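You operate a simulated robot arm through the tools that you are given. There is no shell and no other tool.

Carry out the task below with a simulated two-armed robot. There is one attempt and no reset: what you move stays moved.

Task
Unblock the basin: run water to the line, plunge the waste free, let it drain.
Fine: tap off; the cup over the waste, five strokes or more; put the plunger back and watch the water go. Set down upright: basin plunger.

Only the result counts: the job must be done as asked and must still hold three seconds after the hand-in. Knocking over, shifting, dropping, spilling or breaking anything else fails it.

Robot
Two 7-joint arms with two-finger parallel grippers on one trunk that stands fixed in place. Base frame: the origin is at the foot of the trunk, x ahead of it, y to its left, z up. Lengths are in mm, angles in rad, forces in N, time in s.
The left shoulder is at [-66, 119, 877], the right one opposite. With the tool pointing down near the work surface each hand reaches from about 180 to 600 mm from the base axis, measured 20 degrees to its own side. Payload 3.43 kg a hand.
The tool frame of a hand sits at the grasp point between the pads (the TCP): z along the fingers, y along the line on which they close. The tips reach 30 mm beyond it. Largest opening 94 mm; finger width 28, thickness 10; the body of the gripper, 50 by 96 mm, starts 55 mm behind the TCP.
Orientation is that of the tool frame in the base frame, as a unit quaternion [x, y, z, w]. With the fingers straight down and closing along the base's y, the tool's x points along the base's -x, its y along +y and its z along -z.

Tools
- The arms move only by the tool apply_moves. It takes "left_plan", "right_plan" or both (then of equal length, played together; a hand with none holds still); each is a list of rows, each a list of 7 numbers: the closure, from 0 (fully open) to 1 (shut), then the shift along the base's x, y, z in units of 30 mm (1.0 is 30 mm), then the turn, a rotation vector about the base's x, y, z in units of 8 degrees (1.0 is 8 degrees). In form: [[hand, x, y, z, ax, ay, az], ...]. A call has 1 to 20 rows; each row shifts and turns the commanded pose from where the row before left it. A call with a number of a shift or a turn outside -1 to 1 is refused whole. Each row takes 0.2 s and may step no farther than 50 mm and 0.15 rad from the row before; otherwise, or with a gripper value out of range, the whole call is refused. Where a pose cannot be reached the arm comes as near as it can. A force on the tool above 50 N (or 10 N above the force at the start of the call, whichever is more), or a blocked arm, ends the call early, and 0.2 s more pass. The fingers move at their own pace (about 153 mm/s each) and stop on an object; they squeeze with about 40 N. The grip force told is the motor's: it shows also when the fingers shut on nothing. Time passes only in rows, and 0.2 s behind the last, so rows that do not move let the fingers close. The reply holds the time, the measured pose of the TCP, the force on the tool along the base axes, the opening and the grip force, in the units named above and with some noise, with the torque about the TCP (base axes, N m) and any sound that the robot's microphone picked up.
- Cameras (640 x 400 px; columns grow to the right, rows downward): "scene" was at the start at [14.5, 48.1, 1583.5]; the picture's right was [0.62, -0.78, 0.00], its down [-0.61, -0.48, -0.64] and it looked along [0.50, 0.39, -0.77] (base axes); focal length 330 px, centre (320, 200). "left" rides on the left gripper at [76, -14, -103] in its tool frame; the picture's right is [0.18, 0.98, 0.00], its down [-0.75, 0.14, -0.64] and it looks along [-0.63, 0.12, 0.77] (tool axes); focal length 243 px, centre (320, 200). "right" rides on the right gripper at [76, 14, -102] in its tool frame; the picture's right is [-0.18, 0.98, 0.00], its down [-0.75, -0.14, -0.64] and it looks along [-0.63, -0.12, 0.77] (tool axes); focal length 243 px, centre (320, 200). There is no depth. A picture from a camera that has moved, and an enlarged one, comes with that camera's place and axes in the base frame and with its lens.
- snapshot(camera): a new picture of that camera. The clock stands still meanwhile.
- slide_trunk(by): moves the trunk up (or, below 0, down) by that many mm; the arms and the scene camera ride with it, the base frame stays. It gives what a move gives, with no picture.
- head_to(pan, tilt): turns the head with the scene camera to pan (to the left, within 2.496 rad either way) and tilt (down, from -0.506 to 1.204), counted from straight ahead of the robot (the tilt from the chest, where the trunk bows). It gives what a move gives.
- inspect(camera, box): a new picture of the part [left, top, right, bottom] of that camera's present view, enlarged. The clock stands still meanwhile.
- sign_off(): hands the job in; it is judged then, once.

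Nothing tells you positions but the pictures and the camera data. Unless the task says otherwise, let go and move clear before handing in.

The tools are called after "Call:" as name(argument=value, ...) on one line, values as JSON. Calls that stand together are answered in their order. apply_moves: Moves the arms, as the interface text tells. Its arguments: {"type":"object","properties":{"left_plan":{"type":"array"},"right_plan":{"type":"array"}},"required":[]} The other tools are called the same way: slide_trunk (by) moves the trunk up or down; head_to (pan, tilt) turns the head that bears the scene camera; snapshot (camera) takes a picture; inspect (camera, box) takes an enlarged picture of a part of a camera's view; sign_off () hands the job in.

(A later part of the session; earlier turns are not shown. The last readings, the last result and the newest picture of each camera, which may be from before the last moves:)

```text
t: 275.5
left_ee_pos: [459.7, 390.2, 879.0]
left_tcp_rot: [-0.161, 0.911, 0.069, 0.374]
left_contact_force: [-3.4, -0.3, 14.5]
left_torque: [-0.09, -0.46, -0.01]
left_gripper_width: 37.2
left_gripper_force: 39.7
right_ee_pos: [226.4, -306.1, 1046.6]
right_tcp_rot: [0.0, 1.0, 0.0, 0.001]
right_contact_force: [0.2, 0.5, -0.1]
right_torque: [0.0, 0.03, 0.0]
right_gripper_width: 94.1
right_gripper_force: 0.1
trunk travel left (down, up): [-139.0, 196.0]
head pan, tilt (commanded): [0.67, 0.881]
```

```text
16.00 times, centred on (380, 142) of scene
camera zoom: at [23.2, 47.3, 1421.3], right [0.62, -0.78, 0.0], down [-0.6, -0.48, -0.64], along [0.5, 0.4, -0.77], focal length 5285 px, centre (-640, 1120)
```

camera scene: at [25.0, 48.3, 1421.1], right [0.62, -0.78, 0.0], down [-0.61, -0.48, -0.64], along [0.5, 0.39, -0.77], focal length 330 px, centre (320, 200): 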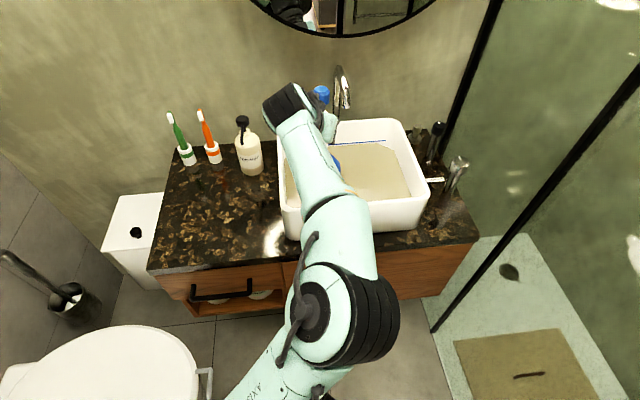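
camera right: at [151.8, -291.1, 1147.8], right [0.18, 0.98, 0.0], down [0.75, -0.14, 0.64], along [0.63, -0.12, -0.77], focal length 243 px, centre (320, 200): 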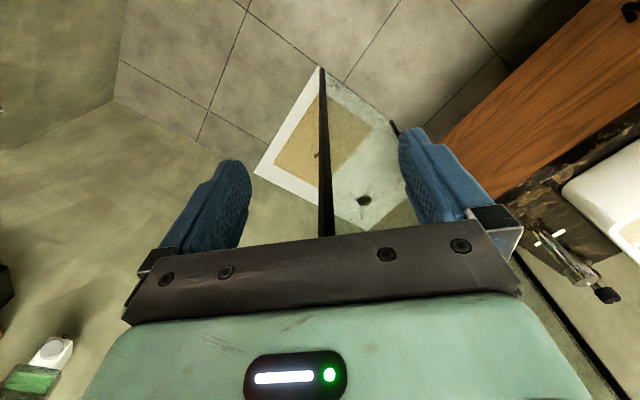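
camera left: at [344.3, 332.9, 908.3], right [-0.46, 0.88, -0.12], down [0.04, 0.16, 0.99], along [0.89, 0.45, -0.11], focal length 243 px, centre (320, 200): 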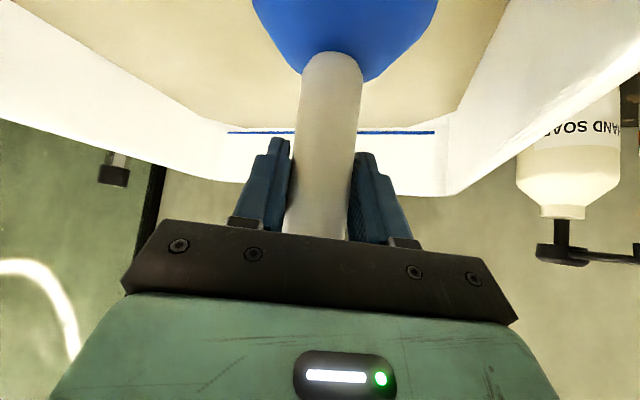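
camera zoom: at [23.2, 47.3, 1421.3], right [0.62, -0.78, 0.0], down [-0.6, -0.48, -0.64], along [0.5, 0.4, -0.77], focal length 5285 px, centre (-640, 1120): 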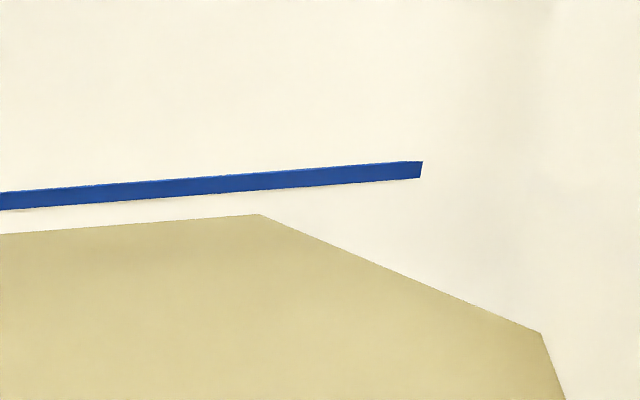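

Call:
apply_moves(left_plan=[[0.9, 0, 0, 1, 0, 0, 0], [0.9, 0, 0, 1, 0, 0, 0], [0.9, 0, 0, 1, 0, 0, 0], [0.9, 0, 0, 0.5, 0, 0, 0], [0.9, 0, 0, 0, 0, 0, 0], [0.9, 0, 0, 0, 0, 0, 0], [0.9, 0, 0, 0, 0, 0, 0], [0.9, 0, 0, 0, 0, 0, 0], [0.9, 0, 0, 0, 0, 0, 0], [0.9, 0, 0, 0, 0, 0, 0], [0.9, 0, 0, 0, 0, 0, 0], [0.9, 0, 0, 0, 0, 0, 0], [0.9, 0, 0, 0, 0, 0, 0], [0.9, 0, 0, 0, 0, 0, 0], [0.9, 0, 0, 0, 0, 0, 0]])

Call:
inspect(camera="scene", box=[360, 130, 400, 155])

Call:
inspect(camera="scene", box=[270, 110, 450, 260])

```text
t: 278.7
left_ee_pos: [459.6, 390.4, 981.4]
left_tcp_rot: [-0.16, 0.912, 0.068, 0.372]
left_contact_force: [-0.1, 0.1, -3.2]
left_torque: [-0.03, 0.01, 0.02]
left_gripper_width: 37.4
left_gripper_force: 39.6
right_ee_pos: [228.2, -304.0, 1045.4]
right_tcp_rot: [0.0, 1.0, 0.0, 0.0]
right_contact_force: [0.0, 0.1, -0.5]
right_torque: [-0.02, -0.01, 0.0]
right_gripper_width: 93.8
right_gripper_force: 0.1
trunk travel left (down, up): [-139.0, 196.0]
head pan, tilt (commanded): [0.67, 0.881]
```

```text
16.00 times, centred on (380, 142) of scene
camera zoom: at [24.9, 48.3, 1421.1], right [0.62, -0.78, 0.0], down [-0.61, -0.48, -0.64], along [0.5, 0.39, -0.77], focal length 5285 px, centre (-640, 1120)
```

zoom: 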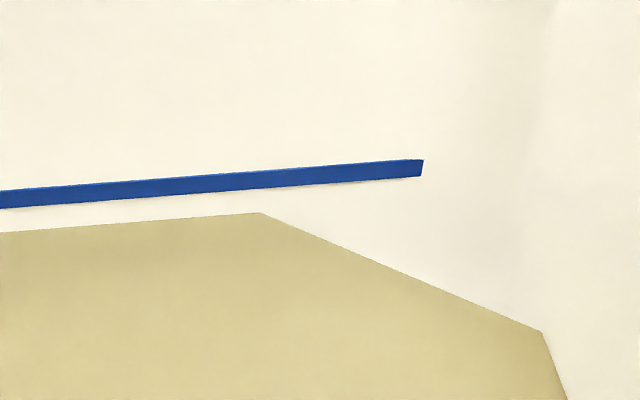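

```text
2.67 times, centred on (360, 185) of scene
camera zoom: at [24.9, 48.3, 1421.1], right [0.62, -0.78, 0.0], down [-0.61, -0.48, -0.64], along [0.5, 0.39, -0.77], focal length 881 px, centre (213, 240)
```

zoom: 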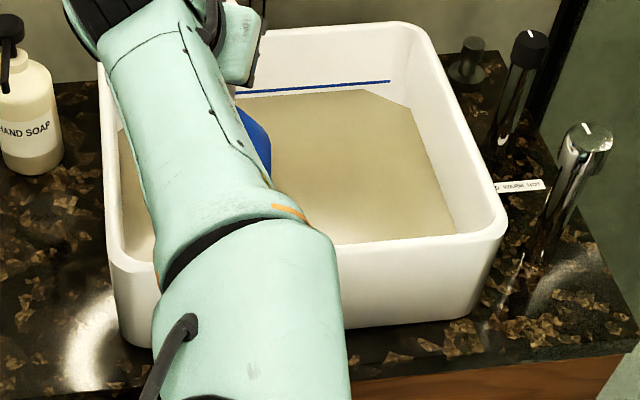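

Still blocked. One cheap variation first: a few aligned strokes pressed harder (~45 N).

Call:
apply_moves(left_plan=[[0.9, 0, 0, -1, 0, 0, 0], [0.9, 0, 0, -1, 0, 0, 0], [0.9, 0, 0, -1, 0, 0, 0], [0.9, 0, 0, -0.4, 0, 0, 0], [0.9, 0, 0, -0.1, 0, 0, 0], [0.9, 0, 0, 0, 0, 0, 0]])

Call:
apply_moves(left_plan=[[0.9, 0, 0, -0.1, 0, 0, 0], [0.9, 0, 0, 0, 0, 0, 0]])

```text
t: 280.1
left_ee_pos: [458.8, 391.9, 878.2]
left_tcp_rot: [-0.161, 0.911, 0.069, 0.373]
left_contact_force: [-1.5, 0.1, 10.0]
left_torque: [0.02, -0.4, 0.03]
left_gripper_width: 37.4
left_gripper_force: 39.7
right_ee_pos: [227.1, -305.0, 1046.9]
right_tcp_rot: [0.0, 1.0, 0.0, 0.0]
right_contact_force: [0.4, 0.5, 1.1]
right_torque: [-0.01, -0.01, 0.04]
right_gripper_width: 93.9
right_gripper_force: 0.0
trunk travel left (down, up): [-139.0, 196.0]
head pan, tilt (commanded): [0.67, 0.881]
```

```text
t: 280.7
left_ee_pos: [458.1, 392.4, 877.7]
left_tcp_rot: [-0.162, 0.91, 0.07, 0.375]
left_contact_force: [-5.7, 1.1, 32.8]
left_torque: [0.09, -1.01, 0.02]
left_gripper_width: 37.4
left_gripper_force: 40.3
right_ee_pos: [225.4, -305.3, 1046.0]
right_tcp_rot: [0.0, 1.0, 0.001, 0.001]
right_contact_force: [0.3, -0.4, 0.8]
right_torque: [0.01, 0.01, -0.02]
right_gripper_width: 93.9
right_gripper_force: 0.0
trunk travel left (down, up): [-139.0, 196.0]
head pan, tilt (commanded): [0.67, 0.881]
```

Call:
apply_moves(left_plan=[[0.9, 0, 0, -0.06, 0, 0, 0], [0.9, 0, 0, 0, 0, 0, 0]])

Call:
apply_moves(left_plan=[[0.9, 0, 0, 0.95, 0, 0, 0], [0.9, 0, 0, 0.95, 0, 0, 0], [0.9, 0, 0, 0, 0, 0, 0], [0.9, 0, 0, -0.8, 0, 0, 0], [0.9, 0, 0, -0.7, 0, 0, 0], [0.9, 0, 0, -0.25, 0, 0, 0], [0.9, 0, 0, -0.15, 0, 0, 0], [0.9, 0, 0, 0, 0, 0, 0], [0.9, 0, 0, 0.95, 0, 0, 0], [0.9, 0, 0, 0.95, 0, 0, 0], [0.9, 0, 0, 0, 0, 0, 0], [0.9, 0, 0, -0.8, 0, 0, 0], [0.9, 0, 0, -0.7, 0, 0, 0], [0.9, 0, 0, -0.25, 0, 0, 0], [0.9, 0, 0, -0.15, 0, 0, 0], [0.9, 0, 0, 0, 0, 0, 0]])

Call:
inspect(camera="scene", box=[360, 130, 400, 155])

```text
t: 281.3
left_ee_pos: [456.9, 391.5, 878.1]
left_tcp_rot: [-0.161, 0.91, 0.071, 0.376]
left_contact_force: [-9.2, 0.8, 41.5]
left_torque: [0.18, -0.96, 0.17]
left_gripper_width: 37.2
left_gripper_force: 39.8
right_ee_pos: [224.6, -307.0, 1046.1]
right_tcp_rot: [0.001, 1.0, 0.002, 0.002]
right_contact_force: [0.5, 0.3, 0.0]
right_torque: [0.03, 0.0, -0.02]
right_gripper_width: 94.2
right_gripper_force: 0.0
trunk travel left (down, up): [-139.0, 196.0]
head pan, tilt (commanded): [0.67, 0.881]
```

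```text
t: 284.7
left_ee_pos: [458.7, 388.8, 877.0]
left_tcp_rot: [-0.161, 0.91, 0.07, 0.375]
left_contact_force: [-4.6, -3.5, 25.4]
left_torque: [0.16, -0.66, -0.09]
left_gripper_width: 37.2
left_gripper_force: 40.1
right_ee_pos: [226.6, -306.4, 1045.5]
right_tcp_rot: [-0.001, 1.0, 0.001, 0.001]
right_contact_force: [-0.3, 0.0, 0.5]
right_torque: [-0.01, 0.0, 0.0]
right_gripper_width: 94.1
right_gripper_force: 0.0
trunk travel left (down, up): [-139.0, 196.0]
head pan, tilt (commanded): [0.67, 0.881]
```

```text
16.00 times, centred on (380, 142) of scene
camera zoom: at [22.3, 46.2, 1421.4], right [0.62, -0.78, 0.0], down [-0.6, -0.48, -0.64], along [0.5, 0.4, -0.77], focal length 5285 px, centre (-640, 1120)
```

zoom: 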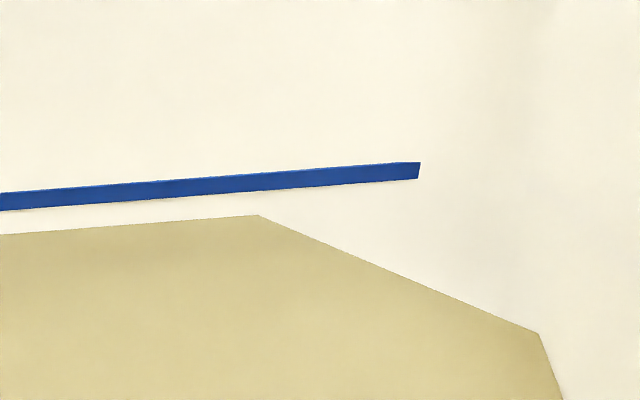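

No effect either. The likely gap is the water level, which has leaked below the line. I'll leave the plunger standing upright over the waste, top the water up to cover the line, and then stroke promptly. First, release and back away.

Call:
apply_moves(left_plan=[[0.9, 0, 0, 0.12, 0, 0, 0], [0.9, 0, 0, 0, 0, 0, 0], [0.6, 0, 0, 0, 0, 0, 0], [0.5, 0, 0, 0, 0, 0, 0], [0.42, 0, 0, 0, 0, 0, 0], [0.36, 0, 0, 0, 0, 0, 0], [0.36, 0, 0, 0, 0, 0, 0]])

Call:
inspect(camera="left", box=[240, 0, 460, 240])

Call:
snapshot(camera="left")

```text
t: 286.3
left_ee_pos: [458.9, 389.7, 876.3]
left_tcp_rot: [-0.161, 0.912, 0.068, 0.372]
left_contact_force: [-0.8, 0.3, -0.4]
left_torque: [0.02, -0.07, -0.01]
left_gripper_width: 60.4
left_gripper_force: 0.0
right_ee_pos: [227.8, -303.6, 1046.7]
right_tcp_rot: [0.0, 1.0, 0.0, 0.0]
right_contact_force: [0.1, 0.1, 0.2]
right_torque: [0.01, 0.01, 0.04]
right_gripper_width: 93.7
right_gripper_force: 0.1
trunk travel left (down, up): [-139.0, 196.0]
head pan, tilt (commanded): [0.67, 0.881]
```

```text
1.67 times, centred on (350, 120) of left
camera zoom: at [344.4, 332.0, 894.9], right [-0.46, 0.88, -0.12], down [0.04, 0.16, 0.99], along [0.89, 0.45, -0.11], focal length 404 px, centre (270, 333)
```

zoom: 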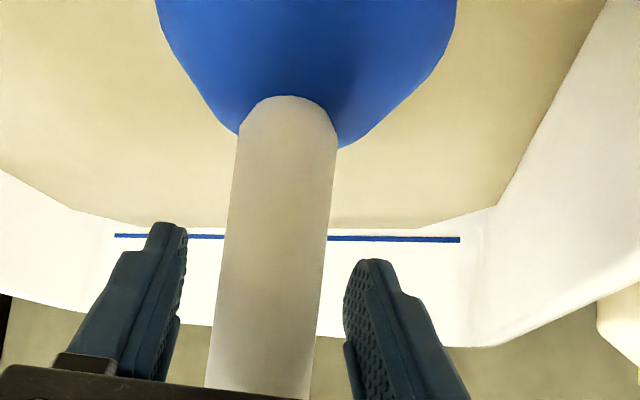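

```text
taken
camera left: at [344.4, 332.0, 894.9], right [-0.46, 0.88, -0.12], down [0.04, 0.16, 0.99], along [0.89, 0.45, -0.11], focal length 243 px, centre (320, 200)
```

left: 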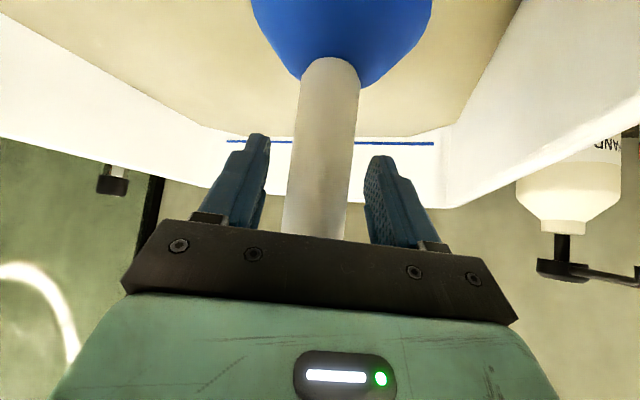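

The plunger stands free over the waste. Backing the hand straight out, then up.

Call:
apply_moves(left_plan=[[0.36, -0.5, -0.18, 0, 0, 0, 0], [0.36, -0.78, -0.28, 0, 0, 0, 0], [0.36, -0.78, -0.28, 0, 0, 0, 0], [0.36, -0.5, -0.18, 0, 0, 0, 0], [0.36, 0, 0, 0.8, 0, 0, 0], [0.36, 0, 0, 1, 0, 0, 0], [0.36, 0, 0, 1, 0, 0, 0], [0.36, 0, 0, 1, 0, 0, 0], [0.36, 0, 0, 1, 0, 0, 0], [0.36, 0, 0, 1, 0, 0, 0], [0.36, 0, 0, 0, 0, 0, 0]])

Call:
snapshot(camera="scene")

Call:
snapshot(camera="left")

```text
t: 288.7
left_ee_pos: [383.4, 363.9, 1051.8]
left_tcp_rot: [-0.161, 0.912, 0.068, 0.372]
left_contact_force: [-0.1, -0.1, 0.0]
left_torque: [-0.01, 0.02, 0.02]
left_gripper_width: 60.0
left_gripper_force: 0.1
right_ee_pos: [228.3, -304.4, 1046.6]
right_tcp_rot: [0.0, 1.0, 0.0, 0.0]
right_contact_force: [-0.6, -0.1, -1.2]
right_torque: [0.02, -0.01, 0.0]
right_gripper_width: 94.0
right_gripper_force: 0.1
trunk travel left (down, up): [-139.0, 196.0]
head pan, tilt (commanded): [0.67, 0.881]
```

```text
taken
camera scene: at [24.8, 48.1, 1421.1], right [0.62, -0.78, 0.0], down [-0.61, -0.48, -0.64], along [0.5, 0.39, -0.77], focal length 330 px, centre (320, 200)
```

scene: 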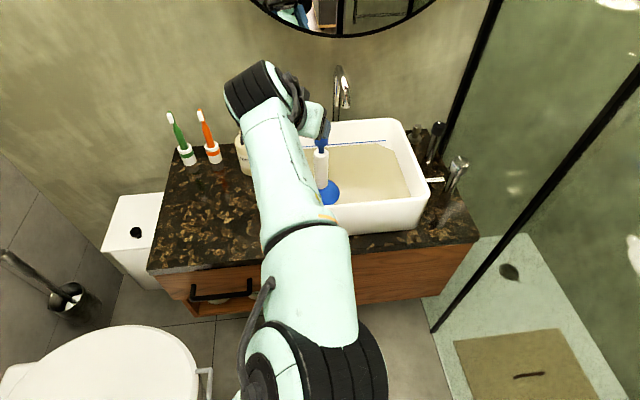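

```text
taken
camera left: at [268.4, 306.9, 1070.6], right [-0.46, 0.88, -0.12], down [0.04, 0.16, 0.99], along [0.89, 0.45, -0.11], focal length 243 px, centre (320, 200)
```

left: 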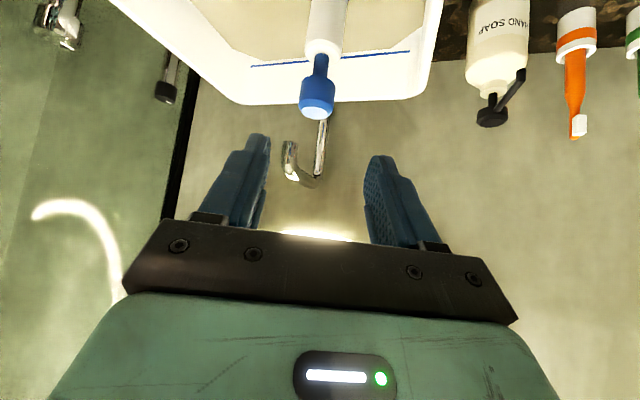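

Everything is in place. I'll raise the trunk back for the tap.

Call:
slide_trunk(by=160)

Call:
snapshot(camera="scene")

Call:
inspect(camera="scene", box=[280, 120, 420, 270])

```text
t: 290.5
left_ee_pos: [381.4, 363.1, 1209.7]
left_tcp_rot: [-0.16, 0.911, 0.069, 0.373]
left_contact_force: [0.1, 0.7, -0.5]
left_torque: [0.02, 0.01, 0.0]
left_gripper_width: 60.1
left_gripper_force: 0.0
right_ee_pos: [225.9, -305.9, 1206.7]
right_tcp_rot: [0.0, 1.0, 0.0, 0.001]
right_contact_force: [-0.9, -0.6, 0.1]
right_torque: [0.01, -0.04, 0.01]
right_gripper_width: 93.8
right_gripper_force: 0.1
trunk travel left (down, up): [-299.0, 36.0]
head pan, tilt (commanded): [0.67, 0.881]
```

```text
taken
camera scene: at [13.5, 48.1, 1583.4], right [0.62, -0.78, 0.0], down [-0.6, -0.48, -0.64], along [0.5, 0.39, -0.77], focal length 330 px, centre (320, 200)
```

scene: 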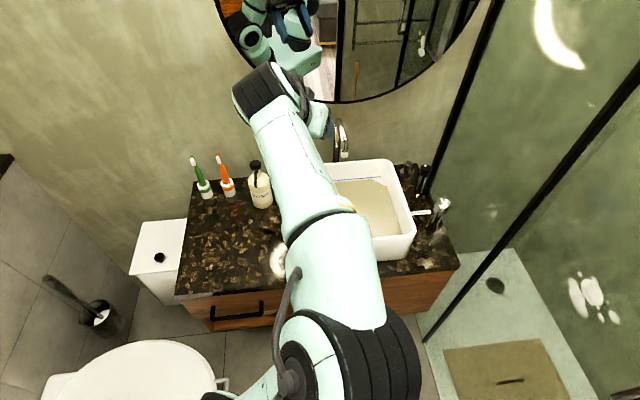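

```text
2.67 times, centred on (350, 195) of scene
camera zoom: at [13.5, 48.1, 1583.4], right [0.62, -0.78, 0.0], down [-0.6, -0.48, -0.64], along [0.5, 0.39, -0.77], focal length 881 px, centre (240, 213)
```

zoom: 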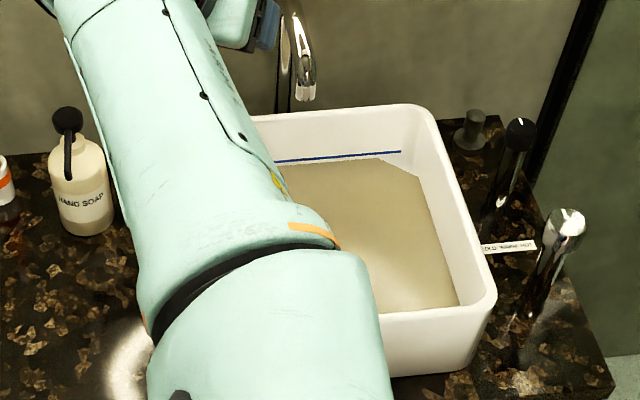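

Call:
apply_moves(left_plan=[[0.2, 0.1, -0.83, -0.3, 0, 0, -0.42], [0.2, 0.1, -0.83, -0.3, 0, 0, -0.42], [0.2, 0.1, -0.83, -0.3, 0, 0, -0.42], [0.2, 0.2, -0.83, -0.3, 0, 0, -0.42], [0.2, 0.3, -0.83, -0.3, 0, 0, -0.42], [0.2, 0.4, -0.83, -0.3, 0, 0, -0.42], [0.2, 0.9, -0.6, -0.2, 0, 0, 0], [0.2, 0.9, -0.6, -0.2, 0, 0, 0], [0.2, 0.9, -0.6, -0.2, 0, 0, 0], [0.2, 0.9, -0.5, -0.2, 0, 0, 0], [0.2, 0.9, -0.2, -0.2, 0, 0, 0], [0.2, 0, 0, 0, 0, 0, 0]])

Call:
snapshot(camera="scene")

Call:
snapshot(camera="left")

```text
t: 293.1
left_ee_pos: [551.6, 139.3, 1124.6]
left_tcp_rot: [0.002, 0.926, 0.001, 0.378]
left_contact_force: [0.2, 0.1, 0.0]
left_torque: [-0.03, 0.01, 0.02]
left_gripper_width: 75.3
left_gripper_force: 0.1
right_ee_pos: [228.1, -305.3, 1205.6]
right_tcp_rot: [0.0, 1.0, 0.0, 0.0]
right_contact_force: [-0.4, 0.3, 0.1]
right_torque: [0.0, -0.05, 0.0]
right_gripper_width: 94.2
right_gripper_force: 0.1
trunk travel left (down, up): [-299.0, 36.0]
head pan, tilt (commanded): [0.67, 0.881]
```

```text
taken
camera scene: at [13.9, 48.0, 1583.5], right [0.62, -0.78, 0.0], down [-0.6, -0.48, -0.64], along [0.5, 0.39, -0.77], focal length 330 px, centre (320, 200)
```

scene: 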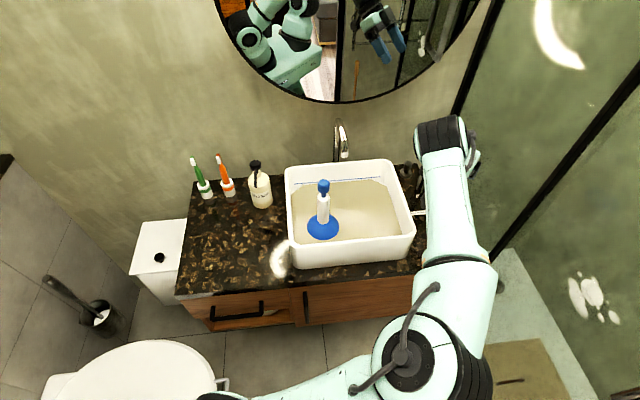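

```text
taken
camera left: at [425.1, 124.0, 1144.0], right [-0.13, 0.98, -0.12], down [0.09, 0.14, 0.99], along [0.99, 0.12, -0.11], focal length 243 px, centre (320, 200)
```

left: 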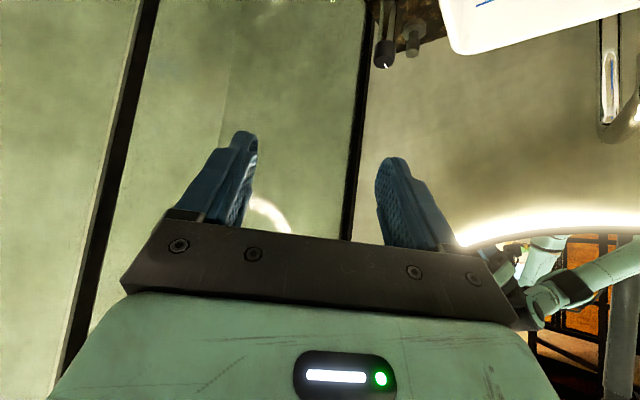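

A clear view of the plunger standing in the basin. I'll zoom in to check its position over the waste.

Call:
inspect(camera="scene", box=[280, 150, 380, 270])

Call:
inspect(camera="scene", box=[350, 170, 390, 195])

```text
3.33 times, centred on (330, 210) of scene
camera zoom: at [13.9, 48.0, 1583.5], right [0.62, -0.78, 0.0], down [-0.6, -0.48, -0.64], along [0.5, 0.39, -0.77], focal length 1101 px, centre (287, 167)
```

zoom: 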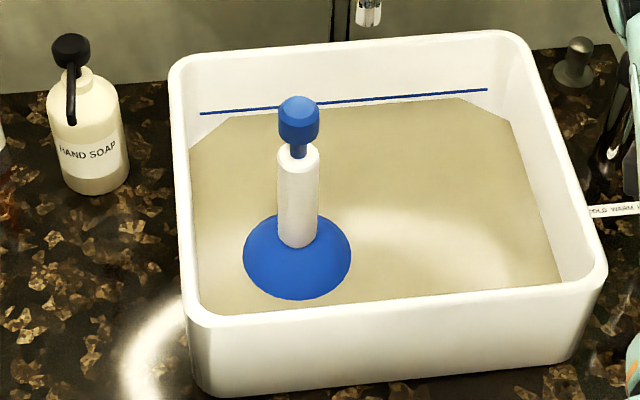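

```text
16.00 times, centred on (370, 182) of scene
camera zoom: at [13.9, 48.0, 1583.5], right [0.62, -0.78, 0.0], down [-0.6, -0.48, -0.64], along [0.5, 0.39, -0.77], focal length 5285 px, centre (-480, 480)
```

zoom: 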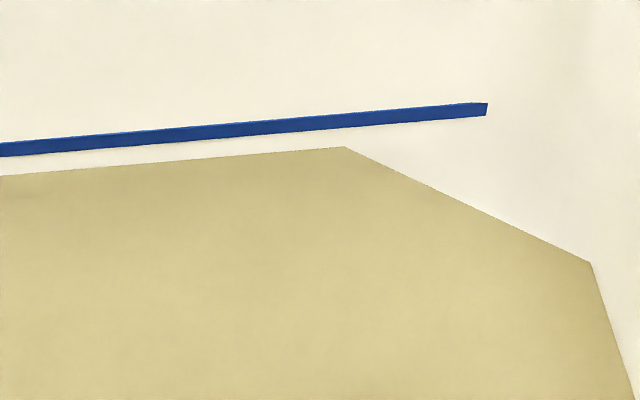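

The plunger is upright and centred over the waste to within a few millimetres. Now to the tap: set pitch to 30° and come above the chrome knob.

Call:
apply_moves(left_plan=[[0.2, 0.5, -0.03, -0.6, 0, 0.45, 0], [0.2, 0.5, -0.03, -0.8, 0, 0.45, 0], [0.2, 0.6, -0.03, -0.8, 0, 0.45, 0], [0.2, 0.6, -0.03, -0.9, 0, 0.45, 0], [0.2, 0.4, 0, -0.9, 0, 0, 0], [0.2, 0.3, 0, -0.8, 0, 0, 0], [0.2, 0, 0, 0, 0, 0, 0]])

Call:
snapshot(camera="left")

Call:
snapshot(camera="scene")

```text
t: 294.7
left_ee_pos: [581.6, 96.6, 1053.0]
left_tcp_rot: [0.003, 0.965, 0.002, 0.261]
left_contact_force: [-0.3, 1.1, 1.1]
left_torque: [0.01, 0.0, -0.01]
left_gripper_width: 75.2
left_gripper_force: 0.0
left hand out of reach, approached as far as the arm can: row 3, 4, 5, 6
right_ee_pos: [228.9, -303.9, 1207.3]
right_tcp_rot: [0.0, 1.0, 0.0, -0.001]
right_contact_force: [0.2, 0.0, -0.6]
right_torque: [0.03, 0.01, 0.01]
right_gripper_width: 94.2
right_gripper_force: 0.0
trunk travel left (down, up): [-299.0, 36.0]
head pan, tilt (commanded): [0.67, 0.881]
```

```text
taken
camera left: at [462.8, 82.2, 1101.9], right [-0.15, 0.98, -0.09], down [0.33, 0.13, 0.93], along [0.93, 0.12, -0.35], focal length 243 px, centre (320, 200)
```

left: 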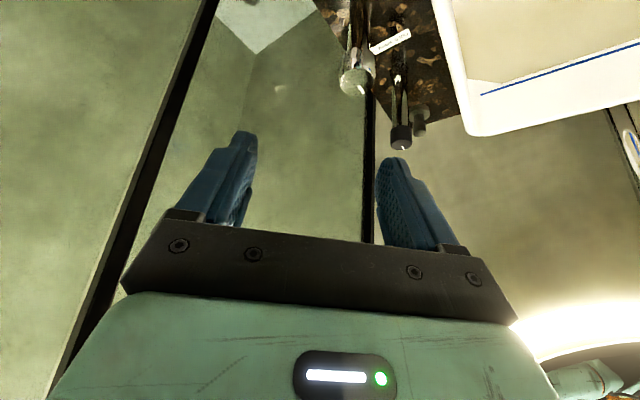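

```text
taken
camera scene: at [14.5, 48.5, 1583.5], right [0.62, -0.78, 0.0], down [-0.61, -0.48, -0.64], along [0.5, 0.39, -0.77], focal length 330 px, centre (320, 200)
```

scene: 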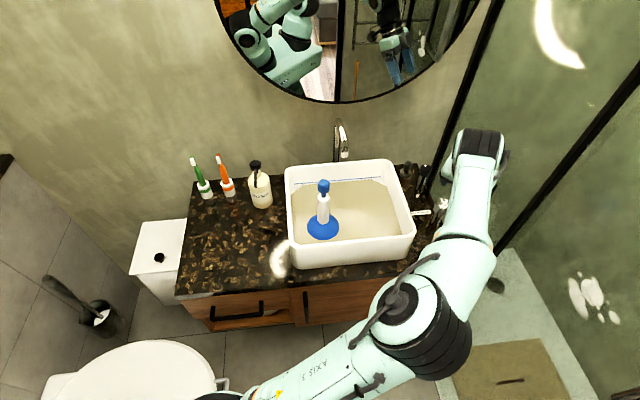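

Out of reach in this elbow posture with the trunk high, so I'll lower the trunk 120 mm for the tap as well; the hand is clear of everything here.

Call:
slide_trunk(by=-110)

Call:
apply_moves(left_plan=[[0.2, 0.5, 0.6, 0.3, 0, 0, 0], [0.2, 0.5, 0.6, 0.2, 0, 0, 0], [0.2, 0.2, 0.1, 0, 0, 0, 0], [0.2, 0, 0, 0, 0, 0, 0]])

Call:
snapshot(camera="left")

Call:
snapshot(camera="scene")

```text
t: 296.1
left_ee_pos: [552.9, 97.0, 901.7]
left_tcp_rot: [0.002, 0.973, 0.003, 0.229]
left_contact_force: [0.1, 0.1, -0.4]
left_torque: [-0.03, 0.01, 0.01]
left_gripper_width: 75.2
left_gripper_force: 0.0
right_ee_pos: [228.7, -305.3, 1097.0]
right_tcp_rot: [-0.001, 1.0, 0.0, 0.0]
right_contact_force: [-0.4, -0.4, 0.4]
right_torque: [0.01, 0.03, 0.02]
right_gripper_width: 94.0
right_gripper_force: 0.0
trunk travel left (down, up): [-189.0, 146.0]
head pan, tilt (commanded): [0.67, 0.881]
```

```text
t: 297.1
left_ee_pos: [552.1, 98.1, 901.2]
left_tcp_rot: [0.003, 0.973, 0.002, 0.229]
left_contact_force: [-0.5, -0.1, 0.3]
left_torque: [-0.01, 0.02, -0.01]
left_gripper_width: 75.0
left_gripper_force: 0.0
left hand out of reach, approached as far as the arm can: row 1, 2, 3
right_ee_pos: [227.9, -304.5, 1095.1]
right_tcp_rot: [0.0, 1.0, 0.0, -0.001]
right_contact_force: [-0.9, -1.0, -0.4]
right_torque: [0.01, 0.0, -0.01]
right_gripper_width: 94.0
right_gripper_force: 0.0
trunk travel left (down, up): [-189.0, 146.0]
head pan, tilt (commanded): [0.67, 0.881]
```

```text
taken
camera left: at [437.1, 81.9, 957.7], right [-0.16, 0.98, -0.08], down [0.39, 0.13, 0.91], along [0.91, 0.12, -0.4], focal length 243 px, centre (320, 200)
```

left: 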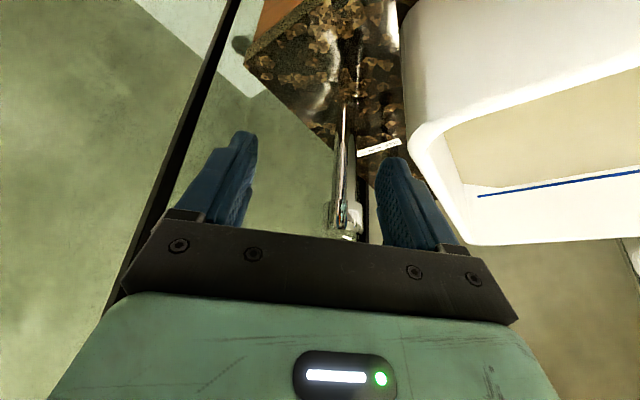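

```text
taken
camera scene: at [17.4, 48.1, 1470.6], right [0.62, -0.78, 0.0], down [-0.61, -0.48, -0.64], along [0.5, 0.39, -0.77], focal length 330 px, centre (320, 200)
```

scene: 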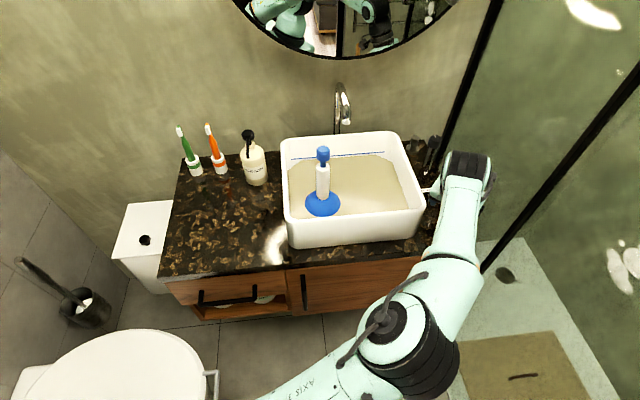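

In this posture a heading of 0° is the limiting factor. I'll raise a bit and yaw to ~40°, which suits this elbow side, then approach the tap knob from the front.

Call:
apply_moves(left_plan=[[0.2, -0.5, -0.5, 0.8, 0, 0, 0], [0.2, -0.5, -0.5, 0.8, 0, 0, 0.4], [0.2, 0, 0, 0.8, 0, 0, 0.8], [0.2, 0, 0, 0.6, 0, 0, 0.8], [0.2, 0, 0, 0, 0, 0, 0.8], [0.2, 0, 0, 0, 0, 0, 0.8], [0.2, 0, 0, 0, 0, 0, 0.8], [0.2, 0, 0, 0, 0, 0, 0]])

Call:
snapshot(camera="scene")

Call:
snapshot(camera="left")

```text
t: 298.9
left_ee_pos: [443.6, 176.8, 987.8]
left_tcp_rot: [-0.288, 0.93, 0.07, 0.219]
left_contact_force: [1.1, 0.3, 0.0]
left_torque: [-0.01, -0.01, 0.0]
left_gripper_width: 75.3
left_gripper_force: 0.0
left hand out of reach, approached as far as the arm can: row 4, 5, 6, 7
right_ee_pos: [229.4, -305.4, 1097.1]
right_tcp_rot: [0.0, 1.0, 0.0, 0.0]
right_contact_force: [0.2, 0.2, -0.2]
right_torque: [-0.01, 0.01, -0.02]
right_gripper_width: 94.2
right_gripper_force: 0.1
trunk travel left (down, up): [-189.0, 146.0]
head pan, tilt (commanded): [0.67, 0.881]
```

```text
taken
camera scene: at [17.5, 47.9, 1470.6], right [0.62, -0.78, 0.0], down [-0.61, -0.48, -0.64], along [0.5, 0.39, -0.77], focal length 330 px, centre (320, 200)
```

scene: 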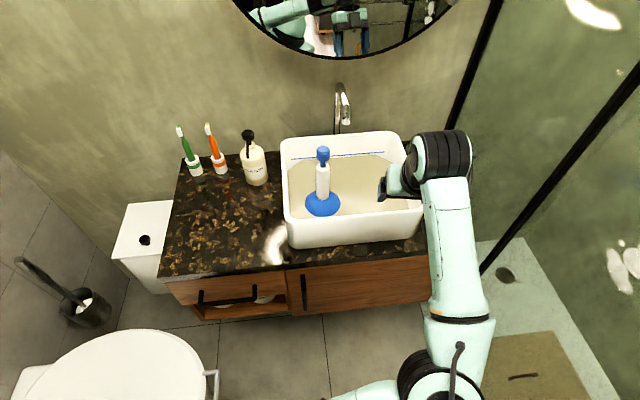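

```text
taken
camera left: at [356.5, 98.5, 1044.9], right [-0.69, 0.72, -0.08], down [0.24, 0.33, 0.91], along [0.68, 0.61, -0.4], focal length 243 px, centre (320, 200)
```

left: 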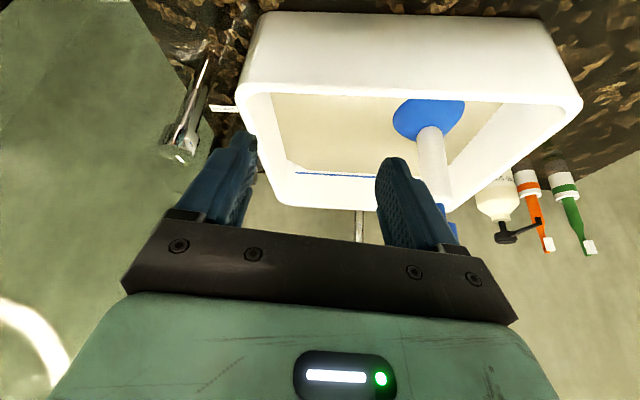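

This posture keeps getting worse. I'll retract the empty left hand to its starting pose (tool down, near (200, 220)) to reset the arm.

Call:
apply_moves(left_plan=[[0.2, -0.6, 0, 0.8, 0, 0, 0], [0.2, -0.6, 0, 0.8, 0, 0, -0.5], [0.2, -0.6, 0, 0.8, 0, 0.5, -0.8], [0.2, -0.6, 0, 0.6, 0, 0.7, -0.8], [0.2, -0.6, 0, 0.6, 0, 0.8, -0.8], [0.2, -0.6, 0, 0.6, 0, 0.8, -0.8], [0.2, 0, 0, 0, 0, 0, 0]])

Call:
snapshot(camera="scene")

```text
refused: row 5 steps farther than a row can; nothing moved
```

```text
taken
camera scene: at [17.5, 47.9, 1470.6], right [0.62, -0.78, 0.0], down [-0.61, -0.48, -0.64], along [0.5, 0.39, -0.77], focal length 330 px, centre (320, 200)
```

scene: 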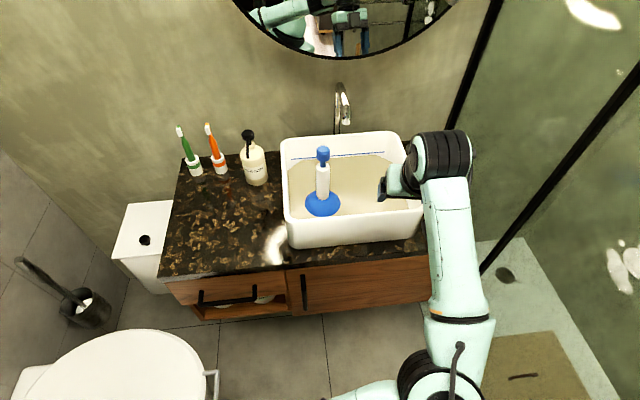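

Call:
apply_moves(left_plan=[[0.2, -0.6, 0, 0.8, 0, 0, 0], [0.2, -0.6, 0, 0.8, 0, 0, -0.5], [0.2, -0.6, 0, 0.8, 0, 0.3, -0.7], [0.2, -0.6, 0, 0.6, 0, 0.5, -0.7], [0.2, -0.6, 0, 0.6, 0, 0.6, -0.7], [0.2, -0.6, 0, 0.6, 0, 0.6, -0.7], [0.2, 0, 0, 0, 0, 0, 0]])

Call:
snapshot(camera="scene")

```text
t: 300.6
left_ee_pos: [334.8, 176.5, 1112.6]
left_tcp_rot: [-0.06, 0.992, 0.051, 0.094]
left_contact_force: [-0.4, 0.5, 0.2]
left_torque: [-0.01, -0.05, -0.03]
left_gripper_width: 75.0
left_gripper_force: 0.1
right_ee_pos: [228.9, -304.9, 1096.2]
right_tcp_rot: [0.0, 1.0, 0.0, 0.0]
right_contact_force: [0.2, 0.4, 0.0]
right_torque: [0.0, 0.01, -0.05]
right_gripper_width: 94.1
right_gripper_force: 0.1
trunk travel left (down, up): [-189.0, 146.0]
head pan, tilt (commanded): [0.67, 0.881]
```

```text
taken
camera scene: at [17.5, 48.0, 1470.6], right [0.62, -0.78, 0.0], down [-0.61, -0.48, -0.64], along [0.5, 0.39, -0.77], focal length 330 px, centre (320, 200)
```

scene: 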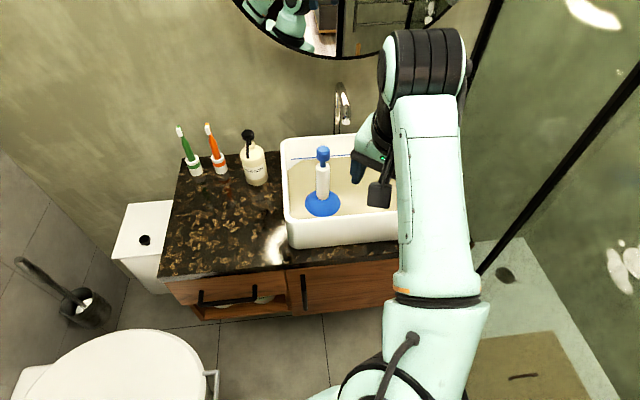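

Call:
apply_moves(left_plan=[[0.2, -0.8, 0.3, 0.5, 0, 0.3, -0.2], [0.2, -0.8, 0.3, 0.5, 0.2, 0.3, -0.2], [0.2, -0.8, 0.3, 0.5, 0.2, 0.3, -0.2], [0.2, -0.8, 0.3, 0.5, 0.2, 0.3, -0.2], [0.2, -0.8, 0.3, 0.5, 0, 0.2, 0], [0.2, 0, 0, 0, 0, 0, 0]])

Call:
snapshot(camera="scene")

```text
t: 301.9
left_ee_pos: [217.2, 221.9, 1187.9]
left_tcp_rot: [0.002, 0.996, 0.093, 0.004]
left_contact_force: [1.1, -0.3, 0.3]
left_torque: [-0.03, 0.01, -0.01]
left_gripper_width: 75.3
left_gripper_force: 0.0
right_ee_pos: [229.0, -305.6, 1095.7]
right_tcp_rot: [0.0, 1.0, 0.0, -0.001]
right_contact_force: [0.3, -0.8, -0.5]
right_torque: [0.03, 0.01, 0.02]
right_gripper_width: 93.9
right_gripper_force: 0.0
trunk travel left (down, up): [-189.0, 146.0]
head pan, tilt (commanded): [0.67, 0.881]
```

```text
taken
camera scene: at [17.9, 47.7, 1470.6], right [0.62, -0.78, 0.0], down [-0.61, -0.48, -0.64], along [0.5, 0.39, -0.77], focal length 330 px, centre (320, 200)
```

scene: 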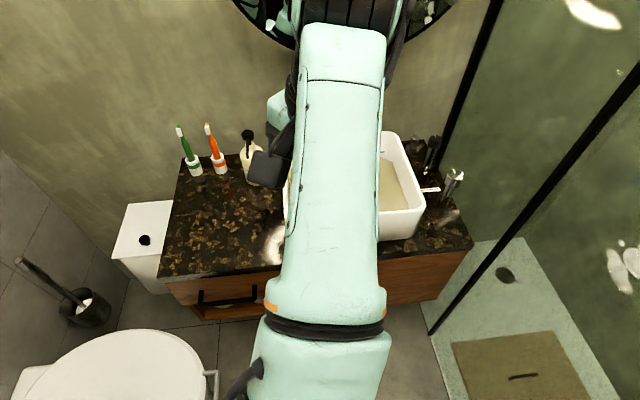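

Call:
apply_moves(left_plan=[[0.2, 0, 0, 0, 0.3, 0, -0.8], [0.2, 0, 0, 0, 0.3, 0, -0.8], [0.2, 0, 0, 0, 0.3, 0, -0.8], [0.2, 0, 0, 0, 0.3, 0, -0.8], [0.2, 0, 0, 0, 0, 0, -0.9], [0.2, 0, 0, 0, 0, 0, -0.9], [0.2, 0, 0, 0, 0, 0, -0.9], [0.2, 0, 0, 0, 0, 0, 0]])

Call:
snapshot(camera="scene")

```text
t: 303.8
left_ee_pos: [217.5, 240.7, 1179.7]
left_tcp_rot: [0.367, 0.915, 0.162, 0.035]
left_contact_force: [0.2, 0.7, -0.7]
left_torque: [-0.01, 0.0, 0.0]
left_gripper_width: 75.3
left_gripper_force: 0.0
right_ee_pos: [227.8, -303.8, 1095.0]
right_tcp_rot: [0.0, 1.0, 0.0, 0.0]
right_contact_force: [-0.3, 0.3, -0.6]
right_torque: [0.02, 0.04, 0.0]
right_gripper_width: 93.9
right_gripper_force: 0.0
trunk travel left (down, up): [-189.0, 146.0]
head pan, tilt (commanded): [0.67, 0.881]
```

```text
taken
camera scene: at [17.4, 48.1, 1470.6], right [0.62, -0.78, 0.0], down [-0.61, -0.48, -0.64], along [0.5, 0.39, -0.77], focal length 330 px, centre (320, 200)
```

scene: 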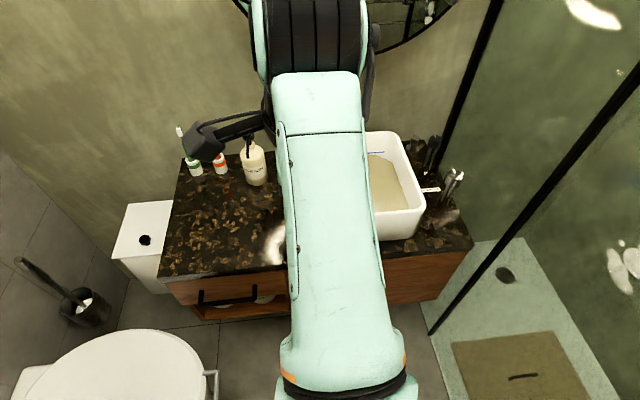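

Rather than fight this, I'll use the right arm for the tap; its posture is fresh and the knob is within its pitched reach. First I'll move the left hand further left and raise the trunk.

Call:
apply_moves(left_plan=[[0, 0, 0.9, 0, 0, 0, 0], [0, 0, 0.9, 0, 0, 0, 0], [0, 0, 0.9, 0, 0, 0, 0], [0, 0, 0.9, 0, 0, 0, 0], [0, 0, 0.9, 0, 0, 0, 0], [0, 0, 0.9, 0, 0, 0, 0], [0, 0, 0, 0, 0, 0, 0]])

Call:
slide_trunk(by=110)

Call:
snapshot(camera="scene")

```text
t: 305.4
left_ee_pos: [214.3, 381.6, 1188.5]
left_tcp_rot: [0.4, 0.9, 0.164, 0.055]
left_contact_force: [0.1, -0.2, -0.1]
left_torque: [0.03, 0.01, -0.01]
left_gripper_width: 93.8
left_gripper_force: 0.1
right_ee_pos: [228.5, -304.1, 1096.0]
right_tcp_rot: [0.0, 1.0, 0.0, 0.0]
right_contact_force: [-0.8, 0.2, -0.7]
right_torque: [0.0, -0.01, 0.0]
right_gripper_width: 93.9
right_gripper_force: 0.1
trunk travel left (down, up): [-189.0, 146.0]
head pan, tilt (commanded): [0.67, 0.881]
```

```text
t: 306.8
left_ee_pos: [214.3, 382.3, 1298.1]
left_tcp_rot: [0.4, 0.9, 0.164, 0.056]
left_contact_force: [0.0, -0.1, 0.6]
left_torque: [0.02, 0.01, -0.01]
left_gripper_width: 94.2
left_gripper_force: 0.0
right_ee_pos: [227.6, -304.3, 1205.1]
right_tcp_rot: [0.0, 1.0, 0.0, 0.0]
right_contact_force: [-0.1, -0.7, 0.2]
right_torque: [-0.02, -0.02, 0.04]
right_gripper_width: 93.9
right_gripper_force: 0.1
trunk travel left (down, up): [-299.0, 36.0]
head pan, tilt (commanded): [0.67, 0.881]
```

```text
taken
camera scene: at [13.3, 48.1, 1583.4], right [0.62, -0.78, 0.0], down [-0.6, -0.48, -0.64], along [0.5, 0.39, -0.77], focal length 330 px, centre (320, 200)
```

scene: 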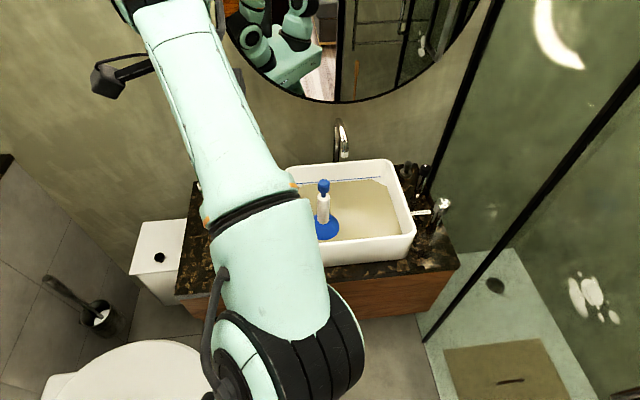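

Now bring the right hand, pitched 45°, towards the tap from the front.

Call:
apply_moves(right_plan=[[0, 0.4, 0.83, -0.4, 0, -0.7, 0], [0, 0.4, 0.83, -0.4, 0, -0.7, 0], [0, 0.4, 0.83, -0.4, 0, -0.7, 0], [0, 0.4, 0.83, -0.4, 0, -0.7, 0], [0, 0.4, 0.83, -0.4, 0, -0.7, 0], [0, 0.4, 0.83, -0.4, 0, -0.7, 0], [0, 0.4, 0.83, -0.4, 0, -0.7, 0], [0, 0.4, 0.83, -0.4, 0, -0.7, 0], [0, 0, 0, 0, 0, 0, 0]])

Call:
apply_moves(right_plan=[[0.2, 0.93, 0.75, -0.4, 0, 0, 0.2], [0.2, 0.93, 0.75, -0.4, 0, 0, 0.2], [0.2, 0.93, 0.75, -0.4, 0, 0, 0.2], [0.2, 0.93, 0.75, -0.4, 0, 0, 0.2], [0.2, 0.93, 0.75, -0.4, 0, 0, 0.2], [0.2, 0.93, 0.75, -0.4, 0, 0, 0.2], [0.2, 0, 0, 0, 0, 0, 0]])

Call:
snapshot(camera="scene")

Call:
snapshot(camera="right")

```text
t: 308.8
left_ee_pos: [215.1, 382.7, 1299.3]
left_tcp_rot: [0.399, 0.901, 0.164, 0.055]
left_contact_force: [-0.3, 0.0, -0.6]
left_torque: [0.0, -0.02, 0.0]
left_gripper_width: 94.1
left_gripper_force: 0.1
right_ee_pos: [325.4, -104.1, 1110.7]
right_tcp_rot: [-0.001, 0.924, 0.0, 0.382]
right_contact_force: [0.4, -0.4, 0.8]
right_torque: [0.03, 0.04, 0.0]
right_gripper_width: 94.1
right_gripper_force: 0.1
trunk travel left (down, up): [-299.0, 36.0]
head pan, tilt (commanded): [0.67, 0.881]
```

```text
t: 310.4
left_ee_pos: [216.1, 382.3, 1299.3]
left_tcp_rot: [0.399, 0.9, 0.164, 0.055]
left_contact_force: [0.2, -1.0, 0.6]
left_torque: [0.03, 0.01, 0.01]
left_gripper_width: 93.6
left_gripper_force: 0.2
right_ee_pos: [489.5, 29.7, 1039.1]
right_tcp_rot: [-0.078, 0.921, 0.032, 0.38]
right_contact_force: [-0.3, 0.9, -0.1]
right_torque: [0.02, 0.01, -0.02]
right_gripper_width: 75.1
right_gripper_force: 0.0
trunk travel left (down, up): [-299.0, 36.0]
head pan, tilt (commanded): [0.67, 0.881]
```

```text
taken
camera scene: at [13.9, 47.7, 1583.5], right [0.62, -0.78, 0.0], down [-0.6, -0.48, -0.64], along [0.5, 0.4, -0.77], focal length 330 px, centre (320, 200)
```

scene: 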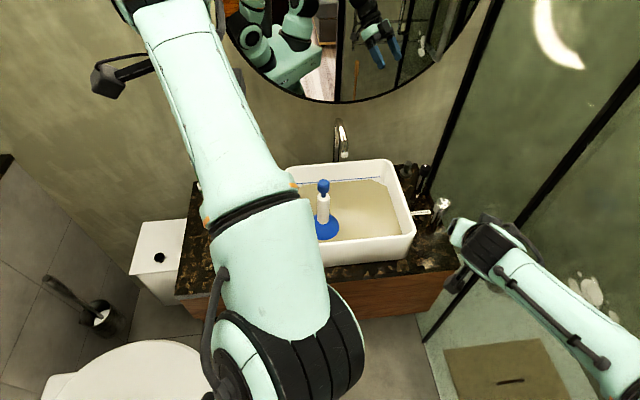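

```text
taken
camera right: at [362.9, 21.8, 1056.6], right [-0.04, 0.99, 0.13], down [0.1, -0.13, 0.99], along [0.99, 0.05, -0.1], focal length 243 px, centre (320, 200)
```

right: 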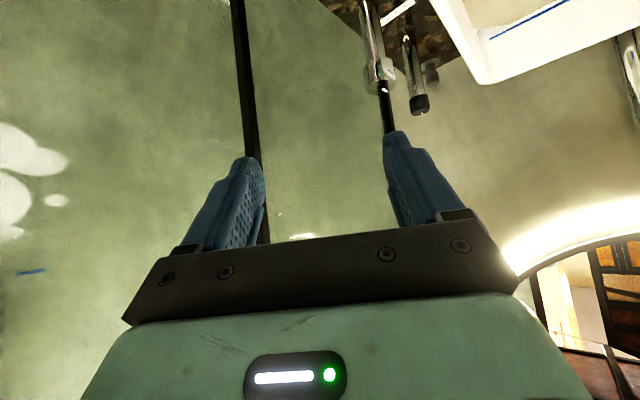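

Call:
apply_moves(right_plan=[[0.2, 0.93, 0.585, -0.44, 0, 0, 0], [0.2, 0.93, 0.585, -0.44, 0, 0, 0], [0.2, 0.93, 0.585, -0.44, 0, 0, 0], [0.2, 0.93, 0.585, -0.44, 0, 0, 0], [0.2, 0.93, 0.585, -0.44, 0, 0, 0], [0.2, 0.6, 0.4, -0.3, 0, 0, 0], [0.2, 0, 0, 0, 0, 0, 0]])

Call:
snapshot(camera="scene")

Call:
snapshot(camera="right")

```text
t: 312.0
left_ee_pos: [215.9, 382.9, 1299.2]
left_tcp_rot: [0.399, 0.9, 0.165, 0.056]
left_contact_force: [-0.7, 0.1, 0.0]
left_torque: [0.02, -0.01, -0.01]
left_gripper_width: 93.9
left_gripper_force: 0.0
right_ee_pos: [644.9, 125.0, 959.0]
right_tcp_rot: [-0.078, 0.921, 0.032, 0.38]
right_contact_force: [0.4, 0.2, 0.8]
right_torque: [0.0, 0.03, -0.01]
right_gripper_width: 75.2
right_gripper_force: 0.1
right hand out of reach, approached as far as the arm can: row 6
trunk travel left (down, up): [-299.0, 36.0]
head pan, tilt (commanded): [0.67, 0.881]
```

```text
taken
camera scene: at [14.4, 48.1, 1583.5], right [0.62, -0.78, 0.0], down [-0.6, -0.48, -0.64], along [0.5, 0.39, -0.77], focal length 330 px, centre (320, 200)
```

scene: 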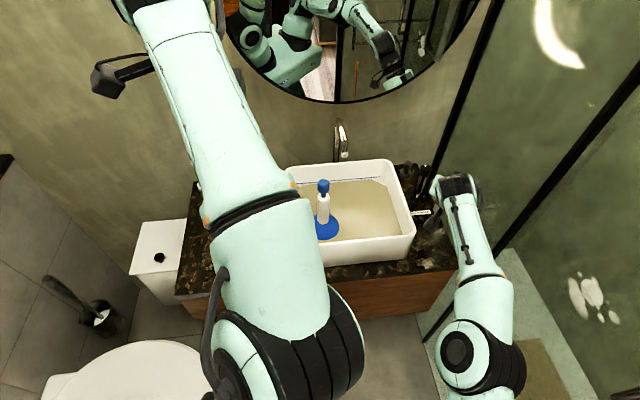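

```text
taken
camera right: at [517.8, 117.5, 977.0], right [-0.04, 0.99, 0.13], down [0.11, -0.12, 0.99], along [0.99, 0.05, -0.1], focal length 243 px, centre (320, 200)
```

right: 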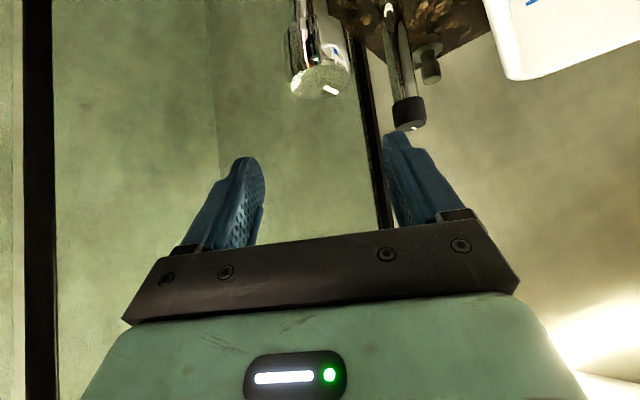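

Call:
slide_trunk(by=30)

Call:
apply_moves(right_plan=[[0.2, 0, 0.1, -0.9, 0, 0, 0], [0.2, 0.1, 0.15, -0.9, 0, 0, 0], [0.2, 0.15, 0.1, -0.6, 0, 0, 0], [0.2, 0.12, 0, 0, 0, 0, 0], [0.2, 0, 0, 0, 0, 0, 0]])

Call:
snapshot(camera="right")

```text
t: 312.7
left_ee_pos: [215.0, 382.0, 1329.9]
left_tcp_rot: [0.399, 0.9, 0.164, 0.056]
left_contact_force: [0.1, 0.1, 0.1]
left_torque: [0.01, -0.05, 0.01]
left_gripper_width: 94.0
left_gripper_force: 0.0
right_ee_pos: [643.1, 125.0, 991.1]
right_tcp_rot: [-0.077, 0.922, 0.031, 0.379]
right_contact_force: [0.3, 0.1, 0.3]
right_torque: [0.0, -0.04, 0.01]
right_gripper_width: 75.4
right_gripper_force: 0.0
trunk travel left (down, up): [-329.0, 6.0]
head pan, tilt (commanded): [0.67, 0.881]
```

```text
t: 313.9
left_ee_pos: [215.4, 382.4, 1328.8]
left_tcp_rot: [0.399, 0.901, 0.164, 0.055]
left_contact_force: [0.9, 0.1, -0.2]
left_torque: [-0.01, 0.02, -0.05]
left_gripper_width: 94.0
left_gripper_force: 0.1
right_ee_pos: [657.2, 135.4, 917.8]
right_tcp_rot: [-0.077, 0.921, 0.032, 0.38]
right_contact_force: [0.0, 0.2, -0.1]
right_torque: [-0.02, -0.01, 0.04]
right_gripper_width: 75.2
right_gripper_force: 0.1
trunk travel left (down, up): [-329.0, 6.0]
head pan, tilt (commanded): [0.67, 0.881]
```

```text
taken
camera right: at [529.6, 127.8, 936.0], right [-0.04, 0.99, 0.13], down [0.11, -0.13, 0.99], along [0.99, 0.05, -0.1], focal length 243 px, centre (320, 200)
```

right: 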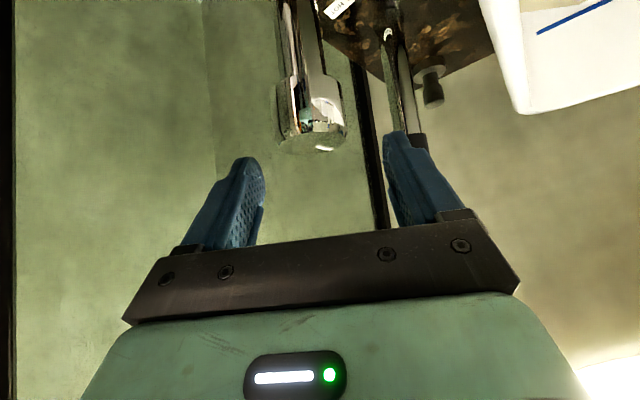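

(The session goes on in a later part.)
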